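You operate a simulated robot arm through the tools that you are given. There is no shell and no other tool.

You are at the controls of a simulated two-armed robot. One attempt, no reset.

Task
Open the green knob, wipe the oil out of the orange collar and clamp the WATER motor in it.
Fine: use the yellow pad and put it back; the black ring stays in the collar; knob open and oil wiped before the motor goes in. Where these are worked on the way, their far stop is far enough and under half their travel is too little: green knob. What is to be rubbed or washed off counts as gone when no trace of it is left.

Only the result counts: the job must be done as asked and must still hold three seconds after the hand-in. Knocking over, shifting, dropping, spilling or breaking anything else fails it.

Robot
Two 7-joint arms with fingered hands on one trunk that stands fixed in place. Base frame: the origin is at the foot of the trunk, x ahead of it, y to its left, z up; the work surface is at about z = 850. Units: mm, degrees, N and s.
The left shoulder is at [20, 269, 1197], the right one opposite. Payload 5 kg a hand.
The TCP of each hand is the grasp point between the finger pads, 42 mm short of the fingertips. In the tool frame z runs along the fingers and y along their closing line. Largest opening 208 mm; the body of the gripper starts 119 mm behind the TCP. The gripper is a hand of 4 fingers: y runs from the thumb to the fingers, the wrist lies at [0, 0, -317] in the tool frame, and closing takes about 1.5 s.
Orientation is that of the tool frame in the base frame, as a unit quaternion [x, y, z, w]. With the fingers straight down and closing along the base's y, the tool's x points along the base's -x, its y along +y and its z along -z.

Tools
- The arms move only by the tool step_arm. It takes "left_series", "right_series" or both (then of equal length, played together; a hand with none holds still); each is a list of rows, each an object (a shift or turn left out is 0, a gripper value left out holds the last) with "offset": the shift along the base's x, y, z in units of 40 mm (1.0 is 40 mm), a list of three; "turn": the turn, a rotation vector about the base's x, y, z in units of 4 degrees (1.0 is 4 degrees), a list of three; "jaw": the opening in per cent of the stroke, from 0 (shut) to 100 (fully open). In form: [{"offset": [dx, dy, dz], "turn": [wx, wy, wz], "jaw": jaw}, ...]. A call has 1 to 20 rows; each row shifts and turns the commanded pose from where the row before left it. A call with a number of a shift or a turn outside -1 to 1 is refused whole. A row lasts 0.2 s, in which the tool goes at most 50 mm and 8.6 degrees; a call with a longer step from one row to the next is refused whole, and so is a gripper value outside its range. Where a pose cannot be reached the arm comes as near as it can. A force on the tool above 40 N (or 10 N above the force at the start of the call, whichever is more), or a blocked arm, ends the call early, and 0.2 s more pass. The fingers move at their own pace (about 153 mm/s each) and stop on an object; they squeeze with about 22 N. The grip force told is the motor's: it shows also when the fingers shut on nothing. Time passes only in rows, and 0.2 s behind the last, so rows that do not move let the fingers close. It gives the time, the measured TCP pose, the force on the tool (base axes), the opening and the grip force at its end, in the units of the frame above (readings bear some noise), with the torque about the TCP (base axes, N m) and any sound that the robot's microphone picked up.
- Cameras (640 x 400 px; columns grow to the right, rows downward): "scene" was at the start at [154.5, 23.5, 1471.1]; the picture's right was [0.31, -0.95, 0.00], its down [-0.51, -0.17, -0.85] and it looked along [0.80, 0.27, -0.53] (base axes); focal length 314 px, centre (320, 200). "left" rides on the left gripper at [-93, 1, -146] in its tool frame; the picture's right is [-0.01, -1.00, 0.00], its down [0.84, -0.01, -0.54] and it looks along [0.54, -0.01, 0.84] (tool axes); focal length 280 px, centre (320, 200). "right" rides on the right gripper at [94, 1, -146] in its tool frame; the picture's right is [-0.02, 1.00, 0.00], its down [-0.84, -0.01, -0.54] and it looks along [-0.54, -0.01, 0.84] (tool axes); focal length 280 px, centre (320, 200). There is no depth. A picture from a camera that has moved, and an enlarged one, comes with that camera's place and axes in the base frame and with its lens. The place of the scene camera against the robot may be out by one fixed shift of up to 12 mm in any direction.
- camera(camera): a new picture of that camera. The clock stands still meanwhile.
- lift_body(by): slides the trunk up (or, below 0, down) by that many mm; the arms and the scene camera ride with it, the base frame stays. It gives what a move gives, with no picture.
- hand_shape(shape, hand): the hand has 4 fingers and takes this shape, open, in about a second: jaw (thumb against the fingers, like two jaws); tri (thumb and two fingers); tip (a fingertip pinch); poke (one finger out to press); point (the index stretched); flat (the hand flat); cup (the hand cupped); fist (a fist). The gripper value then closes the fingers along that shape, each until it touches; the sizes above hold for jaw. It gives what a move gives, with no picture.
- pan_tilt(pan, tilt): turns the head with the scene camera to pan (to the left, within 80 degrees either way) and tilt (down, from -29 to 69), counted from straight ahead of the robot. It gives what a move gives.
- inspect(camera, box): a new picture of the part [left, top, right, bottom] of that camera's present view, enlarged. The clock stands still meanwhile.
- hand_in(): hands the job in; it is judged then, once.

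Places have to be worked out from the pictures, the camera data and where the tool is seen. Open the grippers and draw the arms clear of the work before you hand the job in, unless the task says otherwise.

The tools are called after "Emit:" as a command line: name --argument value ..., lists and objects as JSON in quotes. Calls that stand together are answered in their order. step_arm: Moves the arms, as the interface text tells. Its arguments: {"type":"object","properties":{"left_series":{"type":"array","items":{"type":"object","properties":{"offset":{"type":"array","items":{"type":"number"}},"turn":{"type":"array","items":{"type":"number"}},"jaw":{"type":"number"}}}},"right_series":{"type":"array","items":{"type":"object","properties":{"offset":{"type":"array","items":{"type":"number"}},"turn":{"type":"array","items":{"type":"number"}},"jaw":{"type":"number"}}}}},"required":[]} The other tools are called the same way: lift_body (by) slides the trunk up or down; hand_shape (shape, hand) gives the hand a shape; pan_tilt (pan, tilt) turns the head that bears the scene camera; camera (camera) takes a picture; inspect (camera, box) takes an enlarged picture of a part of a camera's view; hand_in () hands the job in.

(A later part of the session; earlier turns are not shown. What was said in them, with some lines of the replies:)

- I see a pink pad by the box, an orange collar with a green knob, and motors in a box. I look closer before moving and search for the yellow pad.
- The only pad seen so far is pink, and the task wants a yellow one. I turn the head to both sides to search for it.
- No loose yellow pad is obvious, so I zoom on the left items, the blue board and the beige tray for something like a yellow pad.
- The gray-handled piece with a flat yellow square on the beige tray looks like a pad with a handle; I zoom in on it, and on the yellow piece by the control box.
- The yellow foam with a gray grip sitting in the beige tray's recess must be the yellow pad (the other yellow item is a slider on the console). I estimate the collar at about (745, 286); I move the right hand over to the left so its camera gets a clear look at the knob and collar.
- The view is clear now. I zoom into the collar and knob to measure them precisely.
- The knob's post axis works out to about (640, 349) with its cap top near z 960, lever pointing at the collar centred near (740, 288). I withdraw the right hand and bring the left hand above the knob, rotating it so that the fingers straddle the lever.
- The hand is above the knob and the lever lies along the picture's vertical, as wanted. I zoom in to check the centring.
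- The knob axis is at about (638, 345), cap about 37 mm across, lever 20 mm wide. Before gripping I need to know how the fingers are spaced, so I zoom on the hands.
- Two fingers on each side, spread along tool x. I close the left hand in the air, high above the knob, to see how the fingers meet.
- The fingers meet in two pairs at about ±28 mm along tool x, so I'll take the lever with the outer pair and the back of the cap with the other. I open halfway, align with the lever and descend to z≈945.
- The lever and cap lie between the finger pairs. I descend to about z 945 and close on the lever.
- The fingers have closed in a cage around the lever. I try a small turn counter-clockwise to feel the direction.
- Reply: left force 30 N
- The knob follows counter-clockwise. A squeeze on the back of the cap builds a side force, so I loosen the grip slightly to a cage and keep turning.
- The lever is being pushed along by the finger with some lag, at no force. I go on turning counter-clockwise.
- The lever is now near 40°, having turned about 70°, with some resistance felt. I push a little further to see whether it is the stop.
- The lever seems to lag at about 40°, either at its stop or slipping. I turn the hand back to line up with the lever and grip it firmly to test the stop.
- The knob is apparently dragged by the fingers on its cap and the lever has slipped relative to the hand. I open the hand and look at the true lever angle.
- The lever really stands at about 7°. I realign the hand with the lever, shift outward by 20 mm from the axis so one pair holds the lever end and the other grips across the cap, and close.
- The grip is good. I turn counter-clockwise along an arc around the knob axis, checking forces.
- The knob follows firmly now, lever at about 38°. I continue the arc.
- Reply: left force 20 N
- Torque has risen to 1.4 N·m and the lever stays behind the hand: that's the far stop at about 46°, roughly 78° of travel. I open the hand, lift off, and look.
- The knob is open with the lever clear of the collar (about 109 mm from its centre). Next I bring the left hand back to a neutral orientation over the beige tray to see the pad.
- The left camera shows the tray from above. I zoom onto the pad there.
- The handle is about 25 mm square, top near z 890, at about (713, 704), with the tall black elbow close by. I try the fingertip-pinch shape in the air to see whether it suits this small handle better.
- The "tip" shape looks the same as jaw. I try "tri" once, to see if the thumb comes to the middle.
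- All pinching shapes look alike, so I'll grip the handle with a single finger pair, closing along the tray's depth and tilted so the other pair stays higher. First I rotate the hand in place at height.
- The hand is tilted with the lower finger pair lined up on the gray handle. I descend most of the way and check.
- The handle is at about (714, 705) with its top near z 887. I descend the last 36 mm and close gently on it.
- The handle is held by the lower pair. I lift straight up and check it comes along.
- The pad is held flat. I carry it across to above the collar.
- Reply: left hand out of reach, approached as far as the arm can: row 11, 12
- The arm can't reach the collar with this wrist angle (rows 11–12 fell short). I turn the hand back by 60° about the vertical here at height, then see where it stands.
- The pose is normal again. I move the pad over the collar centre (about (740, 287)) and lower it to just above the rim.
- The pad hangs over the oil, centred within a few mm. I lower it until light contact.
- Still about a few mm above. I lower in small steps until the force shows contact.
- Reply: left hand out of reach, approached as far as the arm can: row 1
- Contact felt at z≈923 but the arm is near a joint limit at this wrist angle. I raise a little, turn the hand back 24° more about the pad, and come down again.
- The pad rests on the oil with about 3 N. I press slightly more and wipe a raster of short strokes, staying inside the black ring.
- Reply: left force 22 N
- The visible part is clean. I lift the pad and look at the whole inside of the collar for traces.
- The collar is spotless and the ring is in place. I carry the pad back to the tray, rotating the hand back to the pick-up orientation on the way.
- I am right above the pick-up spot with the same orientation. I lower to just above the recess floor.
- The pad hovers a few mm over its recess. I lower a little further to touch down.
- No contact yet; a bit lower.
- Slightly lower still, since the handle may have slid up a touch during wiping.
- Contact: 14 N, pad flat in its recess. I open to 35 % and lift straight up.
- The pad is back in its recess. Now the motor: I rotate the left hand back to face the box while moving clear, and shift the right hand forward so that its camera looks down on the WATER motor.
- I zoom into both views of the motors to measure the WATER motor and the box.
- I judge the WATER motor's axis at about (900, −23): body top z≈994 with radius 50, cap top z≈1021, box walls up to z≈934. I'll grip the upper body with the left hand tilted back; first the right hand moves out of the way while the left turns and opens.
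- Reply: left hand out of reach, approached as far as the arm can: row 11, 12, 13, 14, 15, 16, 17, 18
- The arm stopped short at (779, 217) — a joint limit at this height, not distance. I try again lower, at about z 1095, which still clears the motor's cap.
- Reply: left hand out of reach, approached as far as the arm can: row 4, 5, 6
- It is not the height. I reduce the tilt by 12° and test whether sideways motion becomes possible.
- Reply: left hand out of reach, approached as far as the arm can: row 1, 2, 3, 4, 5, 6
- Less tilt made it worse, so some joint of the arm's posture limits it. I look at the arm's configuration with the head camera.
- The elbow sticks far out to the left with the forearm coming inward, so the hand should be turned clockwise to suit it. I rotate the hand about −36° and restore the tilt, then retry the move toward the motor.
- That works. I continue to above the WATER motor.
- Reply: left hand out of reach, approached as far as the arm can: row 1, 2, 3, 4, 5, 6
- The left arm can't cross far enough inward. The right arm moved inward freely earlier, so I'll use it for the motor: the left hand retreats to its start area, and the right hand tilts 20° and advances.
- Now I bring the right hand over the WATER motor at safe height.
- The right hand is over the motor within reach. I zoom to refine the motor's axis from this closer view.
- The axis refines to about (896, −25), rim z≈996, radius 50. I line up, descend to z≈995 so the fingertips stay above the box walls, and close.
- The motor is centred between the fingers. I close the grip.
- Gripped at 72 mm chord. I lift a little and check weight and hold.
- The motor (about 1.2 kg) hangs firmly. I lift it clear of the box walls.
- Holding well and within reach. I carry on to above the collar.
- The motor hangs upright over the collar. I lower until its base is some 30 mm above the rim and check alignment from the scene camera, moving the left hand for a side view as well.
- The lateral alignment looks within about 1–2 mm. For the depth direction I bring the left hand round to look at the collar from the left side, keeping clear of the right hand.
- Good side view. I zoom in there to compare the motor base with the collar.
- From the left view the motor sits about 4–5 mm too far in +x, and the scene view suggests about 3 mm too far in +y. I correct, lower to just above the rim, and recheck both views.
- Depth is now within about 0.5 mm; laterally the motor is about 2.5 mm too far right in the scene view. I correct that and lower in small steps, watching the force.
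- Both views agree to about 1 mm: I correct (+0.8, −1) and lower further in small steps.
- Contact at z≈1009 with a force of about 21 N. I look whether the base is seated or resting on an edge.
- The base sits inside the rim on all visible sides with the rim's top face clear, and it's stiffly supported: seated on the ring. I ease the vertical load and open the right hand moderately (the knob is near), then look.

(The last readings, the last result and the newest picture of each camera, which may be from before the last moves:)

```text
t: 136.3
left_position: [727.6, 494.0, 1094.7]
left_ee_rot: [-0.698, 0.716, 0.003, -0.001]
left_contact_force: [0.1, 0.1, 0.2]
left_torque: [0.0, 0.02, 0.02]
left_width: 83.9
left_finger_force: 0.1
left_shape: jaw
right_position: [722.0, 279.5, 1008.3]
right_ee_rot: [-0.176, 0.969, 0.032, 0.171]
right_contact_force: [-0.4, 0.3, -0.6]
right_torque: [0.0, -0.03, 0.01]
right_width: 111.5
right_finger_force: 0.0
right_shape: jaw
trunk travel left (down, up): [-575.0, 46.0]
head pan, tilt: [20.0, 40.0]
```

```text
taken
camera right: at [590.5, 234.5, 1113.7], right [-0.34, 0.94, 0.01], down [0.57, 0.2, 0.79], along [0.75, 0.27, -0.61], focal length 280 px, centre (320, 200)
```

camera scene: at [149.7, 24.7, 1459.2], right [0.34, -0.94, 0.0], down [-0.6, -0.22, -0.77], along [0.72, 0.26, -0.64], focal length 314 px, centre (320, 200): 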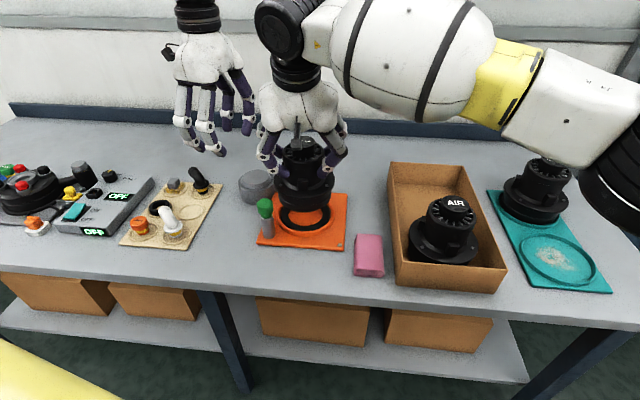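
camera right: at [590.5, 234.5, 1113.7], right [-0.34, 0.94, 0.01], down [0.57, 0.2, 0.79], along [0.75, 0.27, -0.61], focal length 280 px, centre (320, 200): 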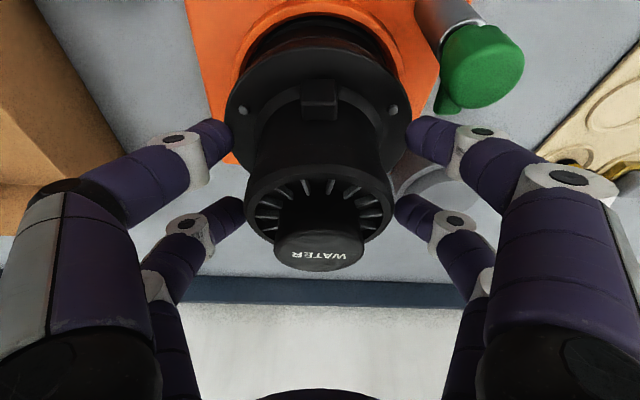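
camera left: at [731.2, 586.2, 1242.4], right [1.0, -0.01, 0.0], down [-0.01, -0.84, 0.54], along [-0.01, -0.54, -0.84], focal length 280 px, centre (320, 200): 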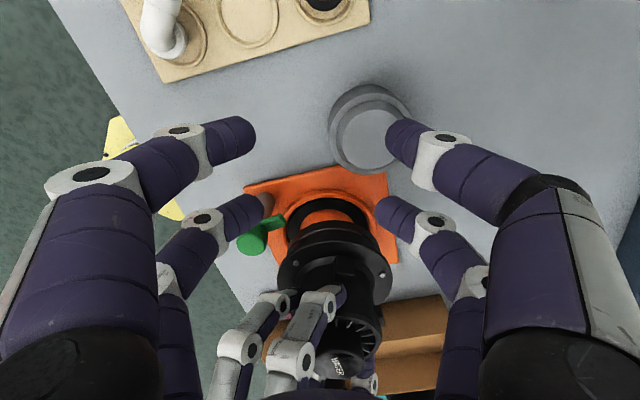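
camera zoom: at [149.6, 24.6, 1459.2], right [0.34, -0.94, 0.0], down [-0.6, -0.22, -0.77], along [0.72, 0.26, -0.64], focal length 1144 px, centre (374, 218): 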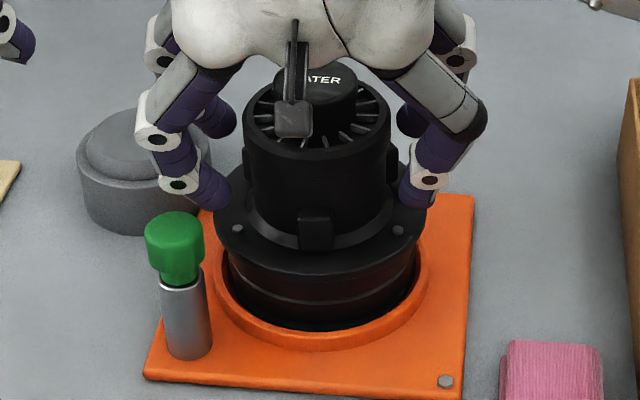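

The motor stands upright and released. I lift the right hand straight up and then withdraw it.

Emit:
step_arm --right_series '[{"offset": [0, 0, 0.3]}, {"offset": [0, 0, 0.6]}, {"offset": [0, 0, 0.8]}, {"offset": [0, 0, 0.8]}, {"offset": [0, 0, 0.8]}, {"offset": [0, -0.8, 0.4]}, {"offset": [0, -0.9, 0.3]}, {"offset": [0, -0.9, 0.3]}, {"offset": [-0.5, -0.8, 0]}, {"offset": [-0.5, -0.8, 0]}, {"offset": [-0.5, -0.8, 0]}, {"offset": [-0.5, -0.8, 0]}, {"offset": [-0.5, -0.8, 0]}, {"offset": [-0.5, -0.8, 0]}, {"offset": [-0.5, -0.8, 0]}, {"offset": [-0.5, -0.8, 0]}, {"offset": [-0.5, -0.8, 0]}, {"offset": [-0.5, -0.8, 0]}, {}]'

Emit:
inspect --camera "scene" --box '[230, 120, 370, 260]'

Emit:
camera --camera "left"

```text
t: 140.3
left_position: [728.4, 495.5, 1094.7]
left_ee_rot: [-0.698, 0.716, 0.002, -0.001]
left_contact_force: [0.0, 1.3, -0.9]
left_torque: [-0.08, 0.03, 0.0]
left_width: 83.7
left_finger_force: 0.1
left_shape: jaw
right_position: [520.4, -146.0, 1181.3]
right_ee_rot: [-0.175, 0.969, 0.032, 0.17]
right_contact_force: [0.3, 0.0, 0.2]
right_torque: [-0.06, 0.01, 0.02]
right_width: 111.8
right_finger_force: 0.1
right_shape: jaw
trunk travel left (down, up): [-575.0, 46.0]
head pan, tilt: [20.0, 40.0]
```

```text
2.86 times, centred on (300, 190) of scene
camera zoom: at [149.8, 25.4, 1459.1], right [0.34, -0.94, 0.0], down [-0.6, -0.22, -0.77], along [0.72, 0.26, -0.64], focal length 899 px, centre (377, 229)
```

zoom: 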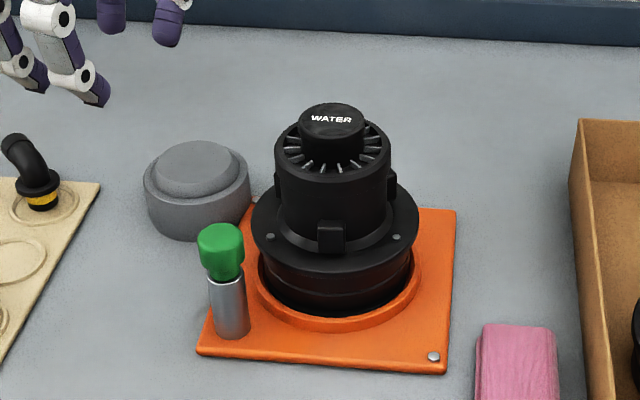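

```text
taken
camera left: at [731.0, 587.4, 1241.3], right [1.0, -0.01, -0.01], down [-0.01, -0.84, 0.54], along [-0.01, -0.54, -0.84], focal length 280 px, centre (320, 200)
```

left: 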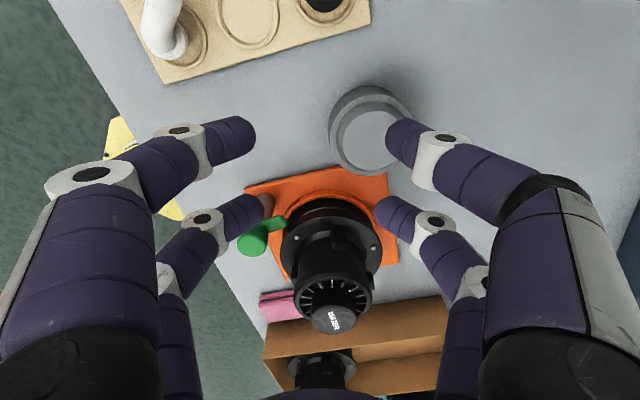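

The motor stands in the collar. Now the knob must be closed to clamp it; with the motor there, space is tight, so I try the "point" shape to push the lever with one stretched finger and see how it looks.

Emit:
step_arm --left_series '[{"offset": [-0.5, 0.3, 0.4]}, {"offset": [-0.5, 0.3, 0.4]}, {"offset": [-0.5, 0.3, 0.2]}, {}]' --right_series '[{"offset": [-0.2, -0.8, 0.3]}, {"offset": [-0.2, -0.8, 0.3]}, {"offset": [-0.2, -0.8, 0.3]}, {"offset": [-0.2, -0.8, 0.3]}]'

Emit:
hand_shape --hand "left" --shape "point"

Emit:
camera --camera "left"

Emit:
camera --camera "scene"

```text
t: 141.3
left_position: [668.3, 528.4, 1135.4]
left_ee_rot: [-0.698, 0.716, 0.003, 0.0]
left_contact_force: [0.6, -0.3, -0.2]
left_torque: [0.07, 0.07, -0.01]
left_width: 83.9
left_finger_force: 0.1
left_shape: jaw
right_position: [488.6, -274.3, 1230.3]
right_ee_rot: [-0.174, 0.969, 0.032, 0.171]
right_contact_force: [0.6, -1.4, -0.8]
right_torque: [0.09, 0.04, 0.03]
right_width: 112.1
right_finger_force: 0.0
right_shape: jaw
trunk travel left (down, up): [-575.0, 46.0]
head pan, tilt: [20.0, 40.0]
```

```text
t: 142.2
left_position: [668.4, 529.5, 1134.3]
left_ee_rot: [-0.698, 0.716, 0.003, 0.0]
left_contact_force: [-0.1, 0.6, 0.1]
left_torque: [-0.04, 0.06, 0.07]
left_width: 0.0
left_finger_force: 0.1
left_shape: point
right_position: [487.9, -271.1, 1230.9]
right_ee_rot: [-0.175, 0.969, 0.032, 0.17]
right_contact_force: [-0.1, 0.6, 0.3]
right_torque: [-0.04, -0.05, 0.01]
right_width: 112.0
right_finger_force: 0.0
right_shape: jaw
trunk travel left (down, up): [-575.0, 46.0]
head pan, tilt: [20.0, 40.0]
```

```text
taken
camera left: at [671.7, 621.4, 1282.8], right [1.0, -0.01, 0.0], down [-0.01, -0.84, 0.54], along [-0.01, -0.54, -0.84], focal length 280 px, centre (320, 200)
```

left: 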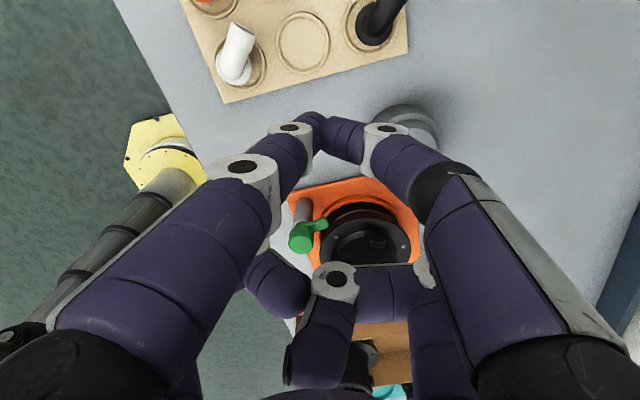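

```text
taken
camera scene: at [149.4, 24.6, 1459.2], right [0.34, -0.94, 0.0], down [-0.6, -0.22, -0.77], along [0.72, 0.26, -0.64], focal length 314 px, centre (320, 200)
```

scene: 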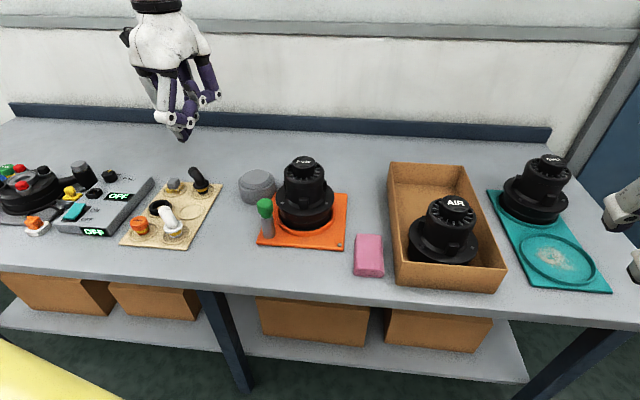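

In "point" one pair meets while the other two are folded. I check "poke" as well.

Emit:
hand_shape --hand "left" --shape "poke"

Emit:
camera --camera "left"

Emit:
pan_tilt --pan 40 --tilt 25

Emit:
inspect --camera "scene" --box '[200, 50, 400, 250]'

```text
t: 143.1
left_position: [668.5, 529.8, 1135.9]
left_ee_rot: [-0.697, 0.717, 0.004, -0.001]
left_contact_force: [-1.4, 0.0, -0.2]
left_torque: [0.0, -0.01, -0.02]
left_width: 0.2
left_finger_force: 0.1
left_shape: poke
right_position: [489.8, -271.8, 1231.5]
right_ee_rot: [-0.176, 0.969, 0.032, 0.171]
right_contact_force: [0.3, 0.6, 0.6]
right_torque: [-0.03, -0.01, -0.02]
right_width: 112.0
right_finger_force: 0.1
right_shape: jaw
trunk travel left (down, up): [-575.0, 46.0]
head pan, tilt: [20.0, 40.0]
```

```text
taken
camera left: at [671.7, 621.5, 1282.7], right [1.0, -0.01, 0.0], down [-0.01, -0.84, 0.54], along [-0.01, -0.54, -0.84], focal length 280 px, centre (320, 200)
```

left: 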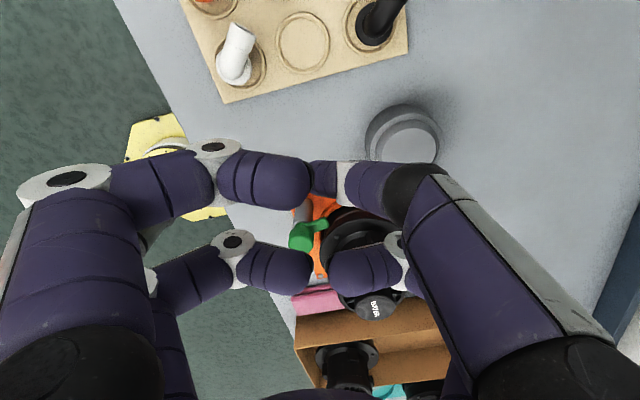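

```text
t: 143.9
left_position: [668.7, 530.1, 1135.2]
left_ee_rot: [-0.698, 0.716, 0.004, 0.0]
left_contact_force: [-0.6, 0.1, -0.6]
left_torque: [0.01, 0.0, 0.03]
left_width: 0.0
left_finger_force: 0.0
left_shape: poke
right_position: [488.7, -272.0, 1230.1]
right_ee_rot: [-0.175, 0.969, 0.032, 0.171]
right_contact_force: [0.2, -0.1, 0.4]
right_torque: [0.03, 0.0, -0.02]
right_width: 112.1
right_finger_force: 0.0
right_shape: jaw
trunk travel left (down, up): [-575.0, 46.0]
head pan, tilt: [40.0, 25.0]
```

```text
2.00 times, centred on (300, 150) of scene
camera zoom: at [140.3, 54.7, 1482.5], right [0.64, -0.77, 0.0], down [-0.32, -0.27, -0.91], along [0.69, 0.58, -0.42], focal length 629 px, centre (360, 300)
```

zoom: 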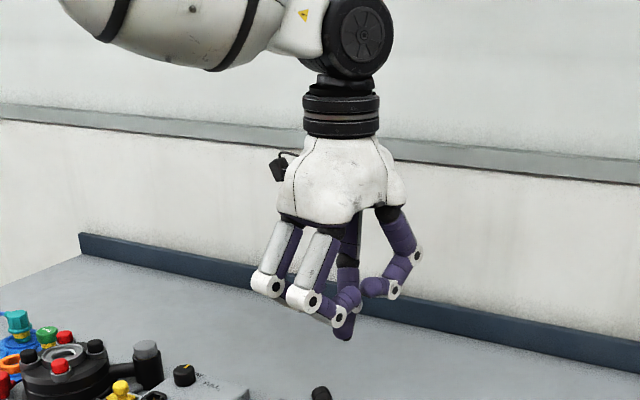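

I need to know how high the lever is relative to the motor's flange. I tilt the left hand so its camera looks nearly horizontally at the knob and motor from the left.

Emit:
hand_shape --hand "left" --shape "jaw"

Emit:
step_arm --left_series '[{"turn": [-1, 0.02, 0], "offset": [0, 0.2, 0]}, {"turn": [-1, 0.02, 0], "offset": [0, 0.2, 0]}, {"turn": [-1, 0.02, 0], "offset": [0, 0.2, 0]}, {"turn": [-1, 0.02, 0], "offset": [0, 0.2, 0]}, {"turn": [-1, 0.02, 0]}, {"turn": [-1, 0.02, 0]}, {"turn": [-1, 0.02, 0]}, {"turn": [-1, 0.02, 0]}, {"turn": [-1, 0.02, 0]}, {"turn": [-1, 0.02, 0]}, {}]'

Emit:
camera --camera "left"

```text
t: 144.8
left_position: [668.4, 529.3, 1136.1]
left_ee_rot: [-0.698, 0.716, 0.003, -0.001]
left_contact_force: [0.4, -0.5, 0.9]
left_torque: [0.0, 0.0, -0.03]
left_width: 207.7
left_finger_force: 0.0
left_shape: jaw
right_position: [489.2, -270.9, 1231.5]
right_ee_rot: [-0.175, 0.969, 0.032, 0.17]
right_contact_force: [-0.2, 0.0, -0.2]
right_torque: [0.0, -0.01, -0.02]
right_width: 111.7
right_finger_force: 0.0
right_shape: jaw
trunk travel left (down, up): [-575.0, 46.0]
head pan, tilt: [40.0, 25.0]
```

```text
t: 147.2
left_position: [670.4, 561.6, 1136.9]
left_ee_rot: [-0.656, 0.674, -0.238, -0.244]
left_contact_force: [0.2, 0.4, 0.2]
left_torque: [0.07, 0.0, -0.01]
left_width: 207.6
left_finger_force: 0.0
left_shape: jaw
right_position: [487.9, -273.5, 1229.9]
right_ee_rot: [-0.175, 0.969, 0.032, 0.171]
right_contact_force: [0.0, -0.6, 0.5]
right_torque: [0.06, 0.0, 0.02]
right_width: 111.6
right_finger_force: 0.0
right_shape: jaw
trunk travel left (down, up): [-575.0, 46.0]
head pan, tilt: [40.0, 25.0]
```

```text
taken
camera left: at [673.4, 726.0, 1189.0], right [1.0, -0.02, -0.01], down [0.0, -0.3, 0.95], along [-0.02, -0.95, -0.3], focal length 280 px, centre (320, 200)
```

left: 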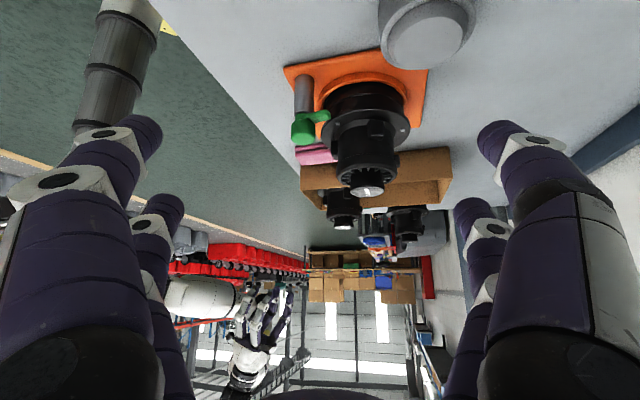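

The upside-down side view works. I lower the hand so the view is nearly level with the lever and flange.

Emit:
step_arm --left_series '[{"offset": [0, 0.2, -0.8], "jaw": 80}, {"offset": [0, 0, -0.8]}, {"offset": [0, 0, -0.8]}, {"offset": [0, 0, -0.8]}, {"offset": [0, 0, -0.5]}, {}]'

Emit:
camera --camera "left"

Emit:
inspect --camera "left" --box '[240, 100, 440, 260]'

```text
t: 148.6
left_position: [667.3, 569.5, 988.4]
left_ee_rot: [-0.655, 0.674, -0.238, -0.244]
left_contact_force: [-0.3, 0.2, -0.4]
left_torque: [0.02, -0.01, -0.01]
left_width: 166.7
left_finger_force: 0.1
left_shape: jaw
right_position: [489.0, -272.3, 1230.8]
right_ee_rot: [-0.175, 0.969, 0.032, 0.171]
right_contact_force: [0.5, 0.3, -0.3]
right_torque: [0.05, 0.01, 0.03]
right_width: 112.1
right_finger_force: 0.1
right_shape: jaw
trunk travel left (down, up): [-575.0, 46.0]
head pan, tilt: [40.0, 25.0]
```

```text
taken
camera left: at [671.7, 734.6, 1042.0], right [1.0, -0.02, -0.01], down [0.0, -0.3, 0.95], along [-0.02, -0.95, -0.3], focal length 280 px, centre (320, 200)
```

left: 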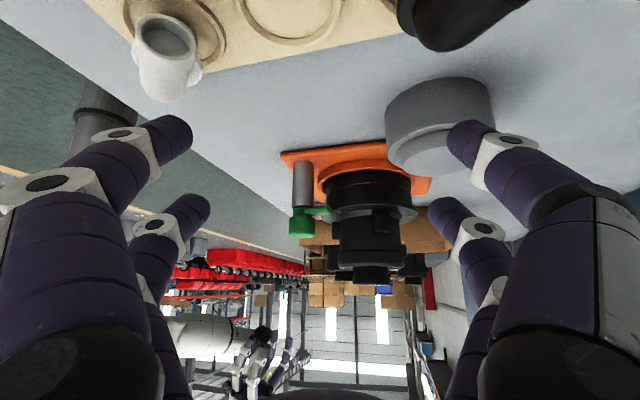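

```text
2.50 times, centred on (340, 180) of left
camera zoom: at [671.7, 734.6, 1042.0], right [1.0, -0.02, -0.01], down [0.0, -0.3, 0.95], along [-0.02, -0.95, -0.3], focal length 701 px, centre (270, 250)
```

zoom: 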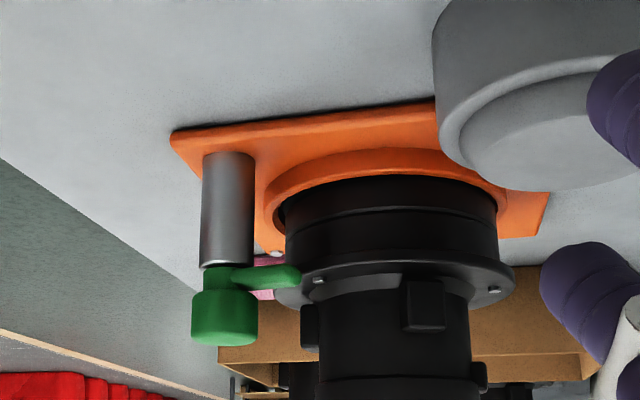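

The lever (z≈937–950) clears the flange top (≈932), so the motor is seated and the lever swings over it. With the motor in place I'll turn the knob by gripping its wide cap (z≈950–970) with one finger pair from the far side. First I straighten the left hand and bring it above the knob.

Emit:
step_arm --left_series '[{"turn": [1, -0.02, 0], "offset": [0, 0, 0.6]}, {"turn": [1, -0.02, 0], "offset": [0, 0, 0.6]}, {"turn": [1, -0.02, 0], "offset": [0, 0, 0.6]}, {"turn": [1, -0.02, 0], "offset": [0, 0, 0.6]}, {"turn": [1, -0.02, 0], "offset": [0, 0, 0.6]}, {"turn": [1, -0.02, 0]}, {"turn": [1, -0.02, 0]}, {"turn": [1, -0.02, 0]}, {"turn": [1, -0.02, 0]}, {"turn": [1, -0.02, 0]}, {}]'

Emit:
step_arm --left_series '[{"turn": [0, 0, -1], "offset": [-0.07, -0.28, 0], "jaw": 35}, {"turn": [0, 0, -1], "offset": [-0.07, -0.28, 0]}, {"turn": [0, 0, -1], "offset": [-0.07, -0.28, 0]}, {"turn": [0, 0, -1], "offset": [-0.07, -0.28, 0]}, {"turn": [0, 0, -1], "offset": [-0.07, -0.28, 0]}, {"turn": [0, 0, -1], "offset": [-0.07, -0.28, 0]}, {"turn": [0, 0, -1], "offset": [-0.07, -0.28, 0]}, {"turn": [0, 0, -1], "offset": [-0.07, -0.28, 0]}, {"turn": [0, 0, -1], "offset": [-0.07, -0.28, 0]}, {"turn": [0, 0, -1], "offset": [-0.07, -0.28, 0]}, {"turn": [0, 0, -1], "offset": [-0.07, -0.28, 0]}, {"turn": [0, 0, -1], "offset": [-0.07, -0.28, 0]}, {"turn": [0, 0, -1], "offset": [-0.07, -0.28, 0]}, {"turn": [0, 0, -1], "offset": [-0.07, -0.28, 0]}, {"turn": [0, 0, -1], "offset": [-0.07, -0.28, 0]}, {"turn": [0, 0, -1], "offset": [-0.07, -0.28, 0]}, {"turn": [0, 0, -1], "offset": [-0.07, -0.28, 0]}, {"turn": [0, 0, -1], "offset": [-0.07, -0.28, 0]}, {"turn": [0, 0, -1], "offset": [-0.07, -0.28, 0]}, {"turn": [0, 0, -0.6], "offset": [-0.07, -0.28, 0]}]'

Emit:
camera --camera "left"

Emit:
pan_tilt --pan 25 --tilt 35

Emit:
camera --camera "scene"

```text
t: 151.0
left_position: [668.7, 571.4, 1107.2]
left_ee_rot: [-0.698, 0.716, 0.003, 0.0]
left_contact_force: [-0.5, 0.3, -0.1]
left_torque: [-0.03, -0.01, -0.01]
left_width: 166.6
left_finger_force: 0.1
left_shape: jaw
right_position: [489.4, -271.3, 1230.9]
right_ee_rot: [-0.175, 0.969, 0.032, 0.171]
right_contact_force: [-0.2, 0.6, 0.0]
right_torque: [-0.07, 0.02, 0.0]
right_width: 111.9
right_finger_force: 0.1
right_shape: jaw
trunk travel left (down, up): [-575.0, 46.0]
head pan, tilt: [40.0, 25.0]
```

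```text
t: 155.2
left_position: [612.4, 346.7, 1108.4]
left_ee_rot: [-0.088, 0.996, 0.003, 0.0]
left_contact_force: [0.1, -0.1, 0.1]
left_torque: [0.07, 0.0, -0.02]
left_width: 73.2
left_finger_force: 0.1
left_shape: jaw
right_position: [488.8, -272.8, 1230.4]
right_ee_rot: [-0.175, 0.969, 0.032, 0.171]
right_contact_force: [0.5, 0.2, -0.4]
right_torque: [0.06, 0.02, 0.0]
right_width: 112.1
right_finger_force: 0.1
right_shape: jaw
trunk travel left (down, up): [-575.0, 46.0]
head pan, tilt: [40.0, 25.0]
```

```text
taken
camera left: at [704.7, 362.1, 1254.3], right [0.19, -0.98, 0.0], down [-0.83, -0.16, 0.54], along [-0.53, -0.1, -0.84], focal length 280 px, centre (320, 200)
```

left: 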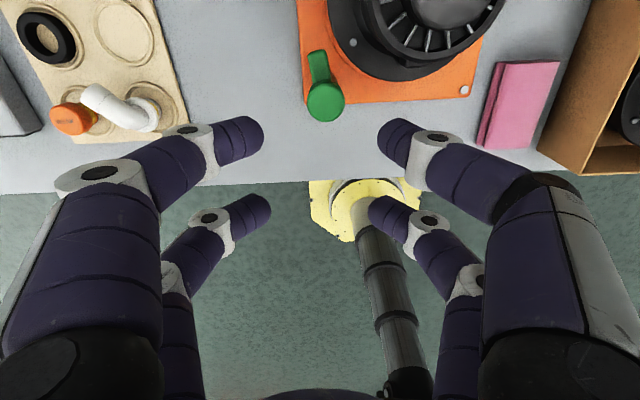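

```text
t: 156.0
left_position: [612.0, 346.3, 1105.7]
left_ee_rot: [-0.088, 0.996, 0.003, 0.001]
left_contact_force: [0.9, 0.1, -0.7]
left_torque: [0.0, 0.0, -0.02]
left_width: 73.1
left_finger_force: 0.1
left_shape: jaw
right_position: [488.1, -272.5, 1230.9]
right_ee_rot: [-0.175, 0.969, 0.032, 0.171]
right_contact_force: [-0.2, -0.8, 0.0]
right_torque: [0.04, 0.01, 0.06]
right_width: 111.9
right_finger_force: 0.1
right_shape: jaw
trunk travel left (down, up): [-575.0, 46.0]
head pan, tilt: [25.0, 35.0]
```

```text
taken
camera scene: at [149.4, 32.6, 1466.8], right [0.42, -0.91, 0.0], down [-0.52, -0.24, -0.82], along [0.74, 0.35, -0.57], focal length 314 px, centre (320, 200)
```

scene: 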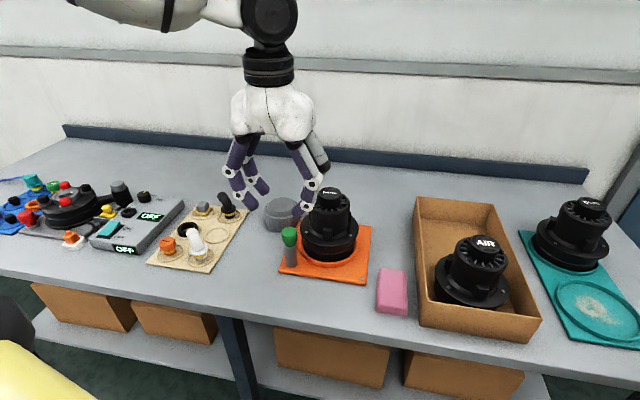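

The cap centre reads (640, 343). I align so one pair straddles it and descend to the cap.

Emit:
step_arm --left_series '[{"offset": [0, -0.2, 0]}, {"offset": [0, 0, -0.8]}, {"offset": [0, 0, -0.8]}, {"offset": [0, 0, -0.7]}, {}]'

Emit:
inspect --camera "left" --box '[200, 20, 440, 220]'

Emit:
inspect --camera "scene" --box '[230, 140, 380, 290]'

```text
t: 157.2
left_position: [611.6, 337.5, 1015.4]
left_ee_rot: [-0.087, 0.996, 0.002, 0.001]
left_contact_force: [0.2, -0.1, 0.3]
left_torque: [0.03, -0.04, 0.01]
left_width: 73.1
left_finger_force: 0.0
left_shape: jaw
right_position: [488.4, -272.9, 1231.4]
right_ee_rot: [-0.174, 0.969, 0.032, 0.171]
right_contact_force: [0.0, -0.6, 0.2]
right_torque: [0.05, -0.05, -0.02]
right_width: 111.9
right_finger_force: 0.0
right_shape: jaw
trunk travel left (down, up): [-575.0, 46.0]
head pan, tilt: [25.0, 35.0]
```

```text
2.00 times, centred on (320, 120) of left
camera zoom: at [703.9, 354.5, 1162.9], right [0.19, -0.98, 0.0], down [-0.83, -0.16, 0.54], along [-0.53, -0.1, -0.84], focal length 561 px, centre (320, 360)
```

zoom: 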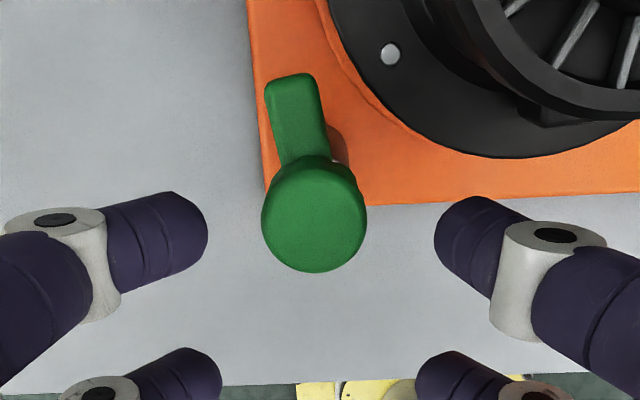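

```text
2.67 times, centred on (305, 215) of scene
camera zoom: at [149.0, 32.4, 1466.9], right [0.42, -0.91, 0.0], down [-0.52, -0.24, -0.82], along [0.74, 0.35, -0.57], focal length 839 px, centre (360, 160)
```

zoom: 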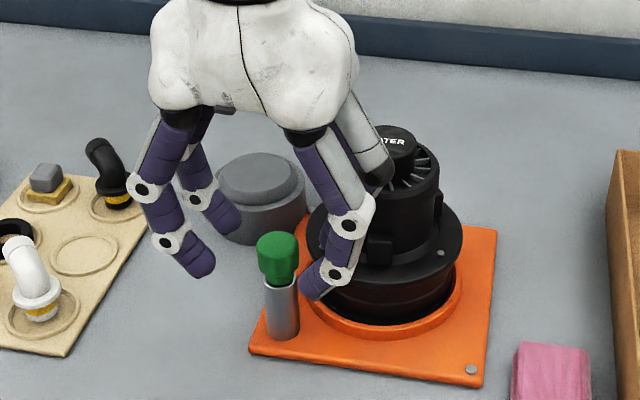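

The pair nearly straddles the cap; I shift by (+4, +2.5) mm, descend 21 mm, and close on it.

Emit:
step_arm --left_series '[{"offset": [0.1, 0.06, 0]}, {"offset": [0, 0, -0.52]}, {}, {"jaw": 0}, {"jaw": 0}, {"jaw": 0}, {"jaw": 0}, {"jaw": 0}]'

Emit:
inspect --camera "left" --box '[200, 20, 440, 220]'

Emit:
inspect --camera "scene" --box '[250, 180, 350, 270]'

```text
t: 159.0
left_position: [615.5, 341.0, 994.3]
left_ee_rot: [-0.089, 0.996, 0.002, 0.001]
left_contact_force: [2.8, 0.0, -4.2]
left_torque: [-0.03, 0.07, -0.04]
left_width: 15.1
left_finger_force: 22.5
left_shape: jaw
right_position: [488.7, -273.4, 1230.9]
right_ee_rot: [-0.175, 0.969, 0.032, 0.171]
right_contact_force: [-0.5, 0.3, -0.4]
right_torque: [0.0, 0.01, -0.01]
right_width: 111.9
right_finger_force: 0.0
right_shape: jaw
trunk travel left (down, up): [-575.0, 46.0]
head pan, tilt: [25.0, 35.0]
```

```text
2.00 times, centred on (320, 120) of left
camera zoom: at [708.7, 356.4, 1141.2], right [0.19, -0.98, 0.0], down [-0.83, -0.16, 0.54], along [-0.53, -0.1, -0.84], focal length 561 px, centre (320, 360)
```

zoom: 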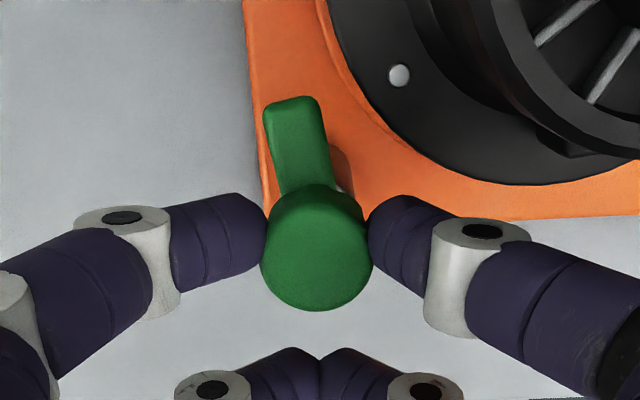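

```text
4.44 times, centred on (300, 225) of scene
camera zoom: at [149.8, 32.8, 1466.7], right [0.42, -0.91, 0.0], down [-0.52, -0.24, -0.82], along [0.74, 0.35, -0.57], focal length 1398 px, centre (409, 89)
```

zoom: 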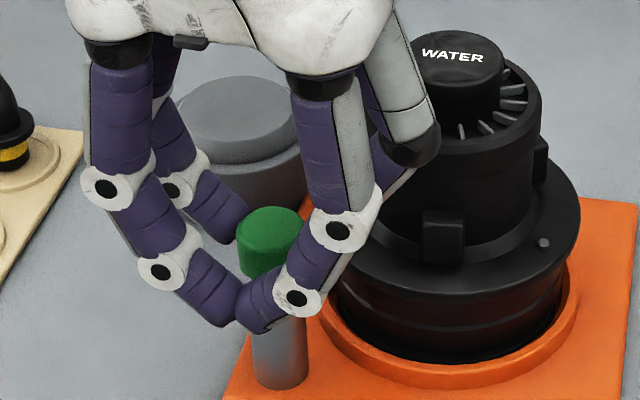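

The cap is gripped on its diameter. I turn clockwise around the knob axis by 24° and check that the lever follows.

Emit:
step_arm --left_series '[{"offset": [-0.0066, 0.0467, 0], "turn": [0, 0, -1]}, {"offset": [-0.0033, 0.047, 0], "turn": [0, 0, -1]}, {"offset": [0, 0.0471, 0], "turn": [0, 0, -1]}, {"offset": [0.0033, 0.047, 0], "turn": [0, 0, -1]}, {"offset": [0.0066, 0.0467, 0], "turn": [0, 0, -1]}, {"offset": [0.0098, 0.0461, 0], "turn": [0, 0, -1]}, {}]'

Emit:
inspect --camera "left" --box '[200, 20, 440, 220]'

```text
t: 160.6
left_position: [616.6, 352.0, 994.8]
left_ee_rot: [0.121, 0.993, 0.002, 0.002]
left_contact_force: [-7.0, -8.5, -5.6]
left_torque: [-0.35, 0.34, -0.21]
left_width: 15.4
left_finger_force: 21.8
left_shape: jaw
right_position: [488.1, -272.9, 1230.1]
right_ee_rot: [-0.175, 0.969, 0.031, 0.171]
right_contact_force: [0.5, 0.4, 0.8]
right_torque: [-0.02, 0.01, 0.0]
right_width: 111.9
right_finger_force: 0.1
right_shape: jaw
trunk travel left (down, up): [-575.0, 46.0]
head pan, tilt: [25.0, 35.0]
```

```text
2.00 times, centred on (320, 120) of left
camera zoom: at [708.6, 328.9, 1141.7], right [-0.23, -0.97, 0.0], down [-0.82, 0.19, 0.54], along [-0.52, 0.13, -0.84], focal length 561 px, centre (320, 360)
```

zoom: 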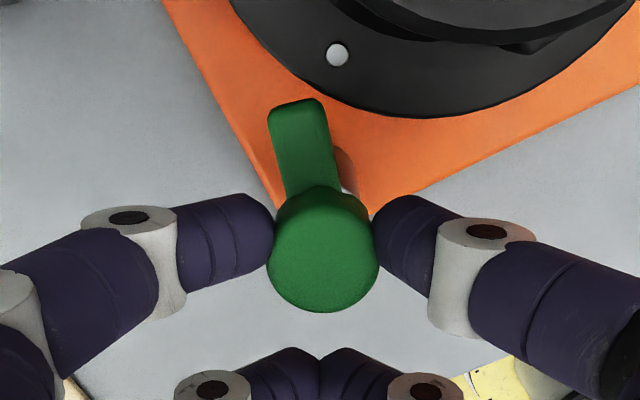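

The lever follows exactly (now ≈18°). I continue clockwise 44° more, with a small relief of the side force.

Emit:
step_arm --left_series '[{"offset": [-0.007, 0.0253, 0], "turn": [0, 0, -1]}, {"offset": [-0.004, 0.0243, 0], "turn": [0, 0, -1]}, {"offset": [0.0192, 0.043, 0], "turn": [0, 0, -1]}, {"offset": [0.0221, 0.0416, 0], "turn": [0, 0, -1]}, {"offset": [0.025, 0.0399, 0], "turn": [0, 0, -1]}, {"offset": [0.0277, 0.0381, 0], "turn": [0, 0, -1]}, {"offset": [0.0303, 0.0361, 0], "turn": [0, 0, -1]}, {}]'

Emit:
inspect --camera "left" --box '[200, 20, 440, 220]'

```text
t: 162.4
left_position: [621.3, 361.2, 994.1]
left_ee_rot: [0.358, 0.934, 0.001, 0.003]
left_contact_force: [1.6, -12.4, -5.1]
left_torque: [-0.34, 0.13, -0.15]
left_width: 15.4
left_finger_force: 22.5
left_shape: jaw
right_position: [487.8, -273.5, 1229.0]
right_ee_rot: [-0.175, 0.969, 0.032, 0.171]
right_contact_force: [0.4, 0.0, 0.7]
right_torque: [0.01, 0.0, 0.04]
right_width: 111.9
right_finger_force: 0.0
right_shape: jaw
trunk travel left (down, up): [-575.0, 46.0]
head pan, tilt: [25.0, 35.0]
```

```text
2.00 times, centred on (320, 120) of left
camera zoom: at [692.1, 298.6, 1141.7], right [-0.66, -0.75, 0.0], down [-0.64, 0.55, 0.54], along [-0.4, 0.36, -0.84], focal length 561 px, centre (320, 360)
```

zoom: 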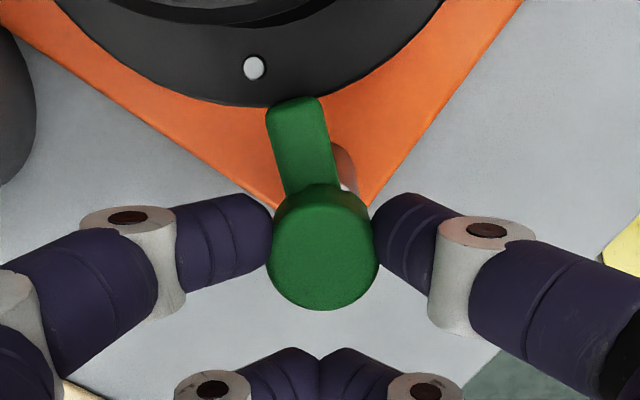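

The lever is at about −28°, over the flange; the original closed position was about −31°. I turn 8° more to reach the stop.

Emit:
step_arm --left_series '[{"offset": [0.02, 0.033, 0], "turn": [0, 0, -1]}, {"offset": [0.03, 0.03, 0], "turn": [0, 0, -1]}, {}]'

Emit:
inspect --camera "left" --box '[200, 20, 440, 220]'

```text
t: 163.2
left_position: [624.1, 363.4, 995.0]
left_ee_rot: [0.421, 0.907, 0.001, 0.002]
left_contact_force: [-1.0, -13.7, -1.4]
left_torque: [-0.46, 0.13, 0.08]
left_width: 15.4
left_finger_force: 21.9
left_shape: jaw
right_position: [489.4, -273.0, 1230.4]
right_ee_rot: [-0.174, 0.969, 0.032, 0.17]
right_contact_force: [-0.2, 0.1, 0.0]
right_torque: [-0.01, 0.01, 0.02]
right_width: 111.9
right_finger_force: 0.1
right_shape: jaw
trunk travel left (down, up): [-575.0, 46.0]
head pan, tilt: [25.0, 35.0]
```

```text
2.00 times, centred on (320, 120) of left
camera zoom: at [685.1, 292.1, 1141.6], right [-0.76, -0.65, 0.0], down [-0.55, 0.64, 0.54], along [-0.35, 0.41, -0.84], focal length 561 px, centre (320, 360)
```

zoom: 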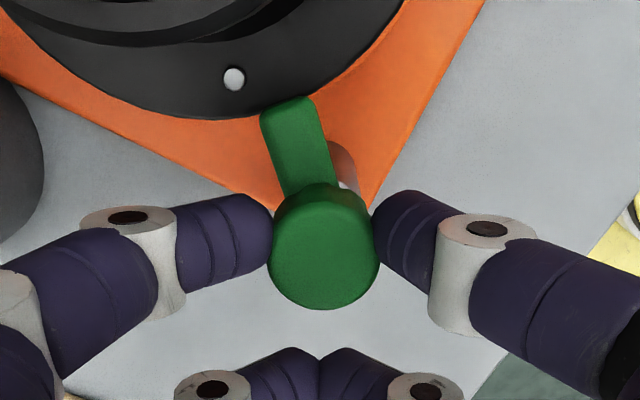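

The lever is now at about −32° (the original closed angle) and has started to lag the hand, suggesting the stop. I turn 8° more to confirm it no longer moves.

Emit:
step_arm --left_series '[{"offset": [0.03, 0.02, 0], "turn": [0, 0, -1]}, {"offset": [0.03, 0.02, 0], "turn": [0, 0, -1]}, {}]'

Emit:
inspect --camera "left" --box '[200, 20, 440, 220]'

```text
t: 164.0
left_position: [626.4, 366.3, 995.0]
left_ee_rot: [0.485, 0.874, 0.002, 0.002]
left_contact_force: [6.5, -16.2, -1.2]
left_torque: [-0.44, -0.1, 0.34]
left_width: 14.7
left_finger_force: 22.4
left_shape: jaw
right_position: [488.9, -271.1, 1230.4]
right_ee_rot: [-0.175, 0.969, 0.032, 0.171]
right_contact_force: [-0.1, 0.3, 0.0]
right_torque: [-0.02, -0.02, 0.0]
right_width: 111.8
right_finger_force: 0.1
right_shape: jaw
trunk travel left (down, up): [-575.0, 46.0]
head pan, tilt: [25.0, 35.0]
```

```text
2.00 times, centred on (320, 120) of left
camera zoom: at [677.6, 285.6, 1141.6], right [-0.84, -0.54, 0.0], down [-0.46, 0.71, 0.54], along [-0.29, 0.45, -0.84], focal length 561 px, centre (320, 360)
```

zoom: 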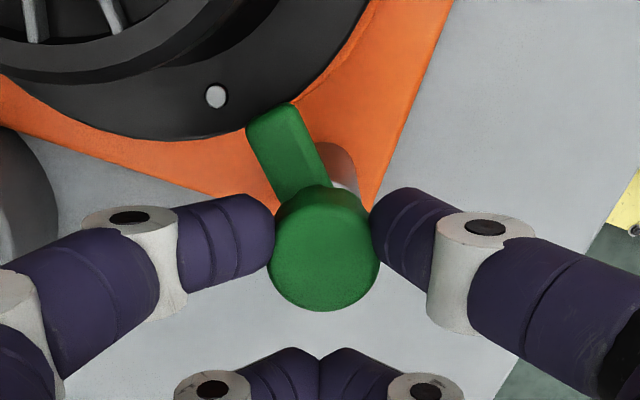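

The lever stays put while the hand slips: the closed stop is reached. I release the cap, lift straight up, and look.

Emit:
step_arm --left_series '[{"jaw": 15}, {"jaw": 35}, {"jaw": 35}, {}, {"offset": [0, 0, 0.4]}, {"offset": [0, 0, 0.8]}, {"offset": [0, 0, 0.8]}, {"offset": [0, 0, 0.8]}, {"offset": [-0.2, 0.3, 0.6]}, {}]'

Emit:
inspect --camera "left" --box '[200, 0, 440, 160]'

Emit:
inspect --camera "scene" --box '[260, 170, 390, 290]'

```text
t: 166.2
left_position: [618.7, 377.6, 1128.3]
left_ee_rot: [0.485, 0.875, 0.001, 0.002]
left_contact_force: [0.7, -0.3, -0.6]
left_torque: [0.06, 0.03, -0.01]
left_width: 72.3
left_finger_force: 0.1
left_shape: jaw
right_position: [489.9, -272.9, 1229.6]
right_ee_rot: [-0.175, 0.969, 0.032, 0.171]
right_contact_force: [0.9, -0.6, 0.2]
right_torque: [0.05, 0.05, 0.02]
right_width: 112.0
right_finger_force: 0.0
right_shape: jaw
trunk travel left (down, up): [-575.0, 46.0]
head pan, tilt: [25.0, 35.0]
```

```text
2.50 times, centred on (320, 80) of left
camera zoom: at [670.7, 297.8, 1276.3], right [-0.84, -0.54, 0.0], down [-0.46, 0.71, 0.54], along [-0.29, 0.45, -0.84], focal length 701 px, centre (320, 500)
```

zoom: 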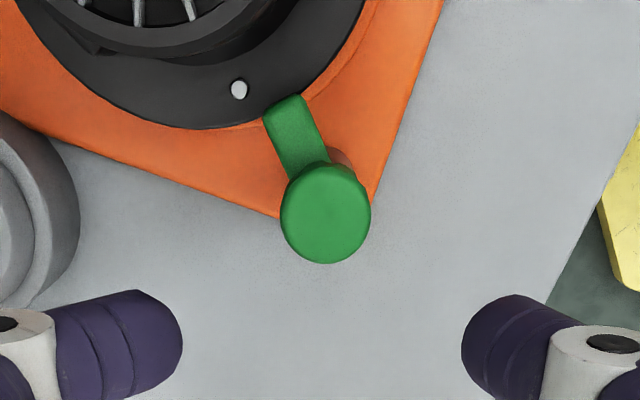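

```text
3.33 times, centred on (325, 230) of scene
camera zoom: at [150.1, 32.2, 1466.6], right [0.42, -0.91, 0.0], down [-0.52, -0.24, -0.82], along [0.74, 0.35, -0.57], focal length 1048 px, centre (303, 100)
```

zoom: 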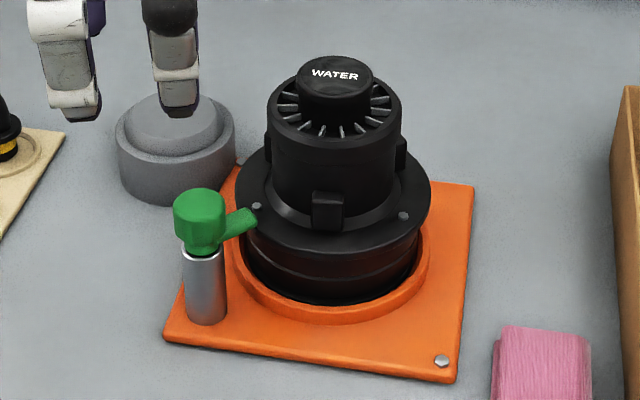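

The lever lies over the flange at the closed angle (≈ −32°) and the motor stands upright. I draw both arms clear, open the grippers, and take a last look.

Emit:
step_arm --left_series '[{"offset": [-0.2, 0.3, 0.4]}, {"offset": [-0.3, 0.5, 0.4], "turn": [0, 0, 1]}, {"offset": [-0.3, 0.5, 0.4], "turn": [0, 0, 1]}, {"offset": [-0.3, 0.5, 0.4], "turn": [0, 0, 1]}, {"offset": [-0.3, 0.4, 0.4], "turn": [0, 0, 1]}, {"offset": [-0.3, 0.4, 0.4], "turn": [0, 0, 1]}, {"offset": [-0.3, 0.2, 0.4], "turn": [0, 0, 1]}, {"offset": [-0.3, 0, 0.3], "turn": [0, 0, 1], "jaw": 100}, {"turn": [0, 0, 1]}, {"turn": [0, 0, 1]}, {"turn": [0, 0, 1]}, {"turn": [0, 0, 1]}, {"turn": [0, 0, 1]}, {}, {}]' --right_series '[{}, {"jaw": 100}, {}, {}, {}, {}, {}, {}, {}, {}, {}, {}, {}, {}, {}]'

Emit:
pan_tilt --pan 18.3 --tilt 32.2

Emit:
camera --camera "scene"

Emit:
inspect --camera "scene" --box '[220, 160, 380, 320]'

Emit:
inspect --camera "scene" --box '[0, 190, 220, 320]'

```text
t: 169.4
left_position: [525.6, 489.3, 1254.5]
left_ee_rot: [0.086, 0.996, 0.002, 0.002]
left_contact_force: [-0.2, 0.5, 0.0]
left_torque: [0.04, 0.01, -0.02]
left_width: 207.6
left_finger_force: 0.0
left_shape: jaw
right_position: [488.5, -272.1, 1231.3]
right_ee_rot: [-0.175, 0.969, 0.032, 0.171]
right_contact_force: [-0.2, -1.0, -0.4]
right_torque: [-0.01, 0.01, 0.01]
right_width: 207.8
right_finger_force: 0.0
right_shape: jaw
trunk travel left (down, up): [-575.0, 46.0]
head pan, tilt: [25.0, 35.0]
```

```text
t: 170.1
left_position: [525.9, 489.0, 1253.6]
left_ee_rot: [0.086, 0.996, 0.003, 0.002]
left_contact_force: [-0.3, 0.6, -0.1]
left_torque: [0.01, 0.04, -0.01]
left_width: 208.0
left_finger_force: 0.1
left_shape: jaw
right_position: [488.0, -272.6, 1231.2]
right_ee_rot: [-0.176, 0.969, 0.032, 0.171]
right_contact_force: [0.7, 0.1, 0.5]
right_torque: [0.04, 0.01, 0.0]
right_width: 207.9
right_finger_force: 0.1
right_shape: jaw
trunk travel left (down, up): [-575.0, 46.0]
head pan, tilt: [18.3, 32.2]
```

```text
taken
camera scene: at [154.6, 23.7, 1471.1], right [0.31, -0.95, 0.0], down [-0.51, -0.17, -0.85], along [0.8, 0.27, -0.53], focal length 314 px, centre (320, 200)
```

scene: 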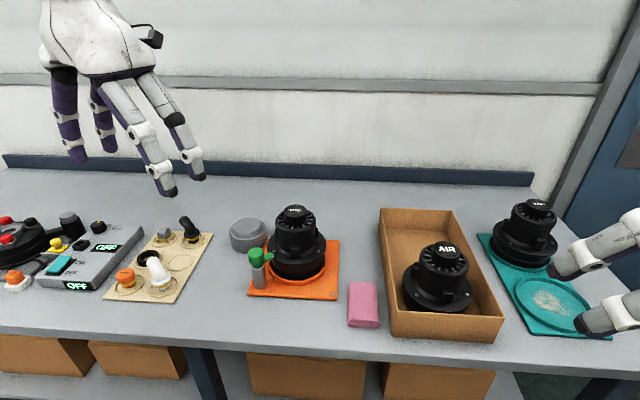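

```text
2.50 times, centred on (300, 240) of scene
camera zoom: at [154.6, 23.7, 1471.1], right [0.31, -0.95, 0.0], down [-0.51, -0.17, -0.85], along [0.8, 0.27, -0.53], focal length 786 px, centre (370, 100)
```

zoom: 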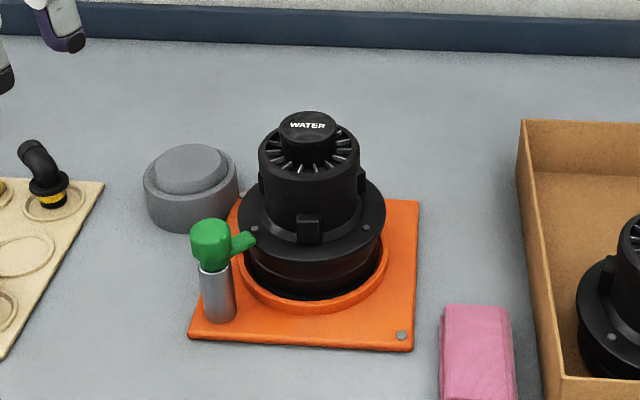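

```text
2.91 times, centred on (110, 255) of scene
camera zoom: at [154.6, 23.7, 1471.1], right [0.31, -0.95, 0.0], down [-0.51, -0.17, -0.85], along [0.8, 0.27, -0.53], focal length 915 px, centre (931, 40)
```

zoom: 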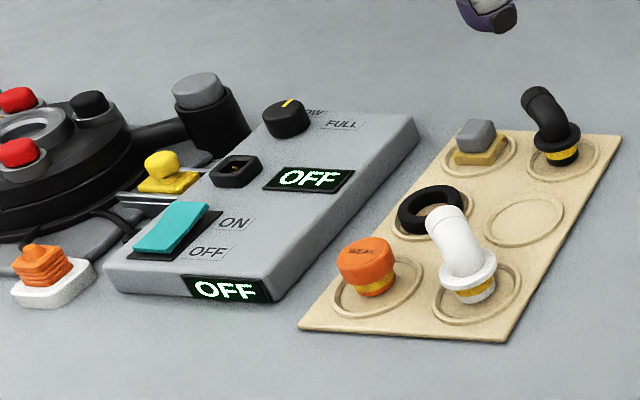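

Everything looks as at the start apart from the task. I compare the AIR and QUIET motors with the first zoom to be sure nothing else shifted.

Emit:
inspect --camera "scene" --box '[370, 180, 620, 350]'

Emit:
inspect --camera "scene" --box '[220, 200, 400, 340]'

```text
2.35 times, centred on (495, 265) of scene
camera zoom: at [154.6, 23.7, 1471.1], right [0.31, -0.95, 0.0], down [-0.51, -0.17, -0.85], along [0.8, 0.27, -0.53], focal length 740 px, centre (-92, 47)
```

zoom: 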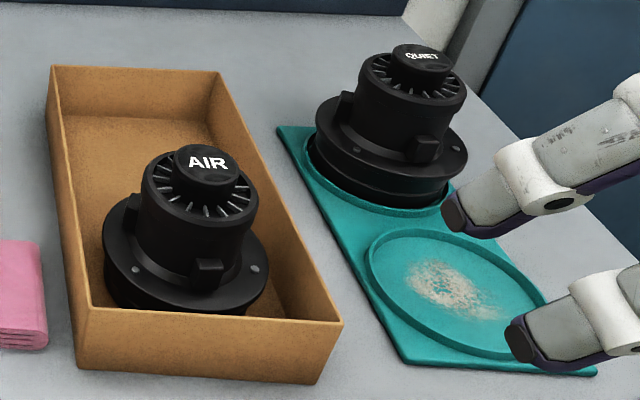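

```text
2.86 times, centred on (310, 270) of scene
camera zoom: at [154.6, 23.7, 1471.1], right [0.31, -0.95, 0.0], down [-0.51, -0.17, -0.85], along [0.8, 0.27, -0.53], focal length 899 px, centre (349, 0)
```

zoom: 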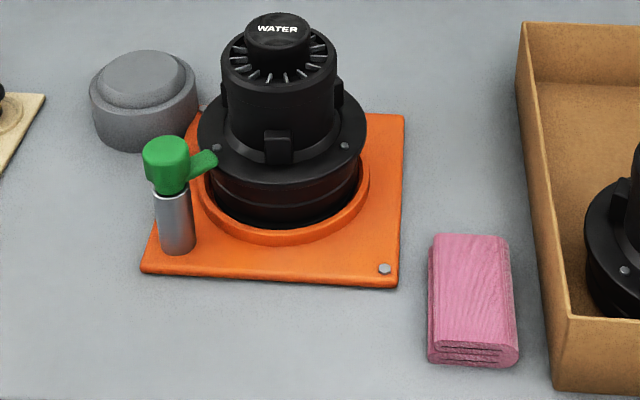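

The AIR and QUIET motors, box, cloth and cylinder match the first pictures. The knob is closed over the seated WATER motor, the pad is back in its recess, and both hands are open and clear, so I hand in.

Emit:
hand_in

```text
The job is handed in.
```

The WATER motor is seated upright in the orange collar with the green knob closed over its flange. The job is handed in; I have no verdict back yet.

- **Knob:** I opened it to its far stop before wiping. While I was wiping, the lever drifted back to about 70 % of its travel, probably brushed by my hand. It was still more than half open when the motor went in, and it is now at its original closed position.
- **Oil:** I took the gray-handled yellow foam on the beige tray to be the yellow pad and wiped the collar with it. Close-ups from two cameras afterwards showed no trace of oil. The pad is back in its recess.
- **Black ring:** it stayed in the collar, and the motor now sits on it.
- **Everything else:** in the final pictures the AIR and QUIET motors, the box, the pink cloth, the gray cylinder and the tray pieces look where they were at the start.

Both hands are open and clear of the work.
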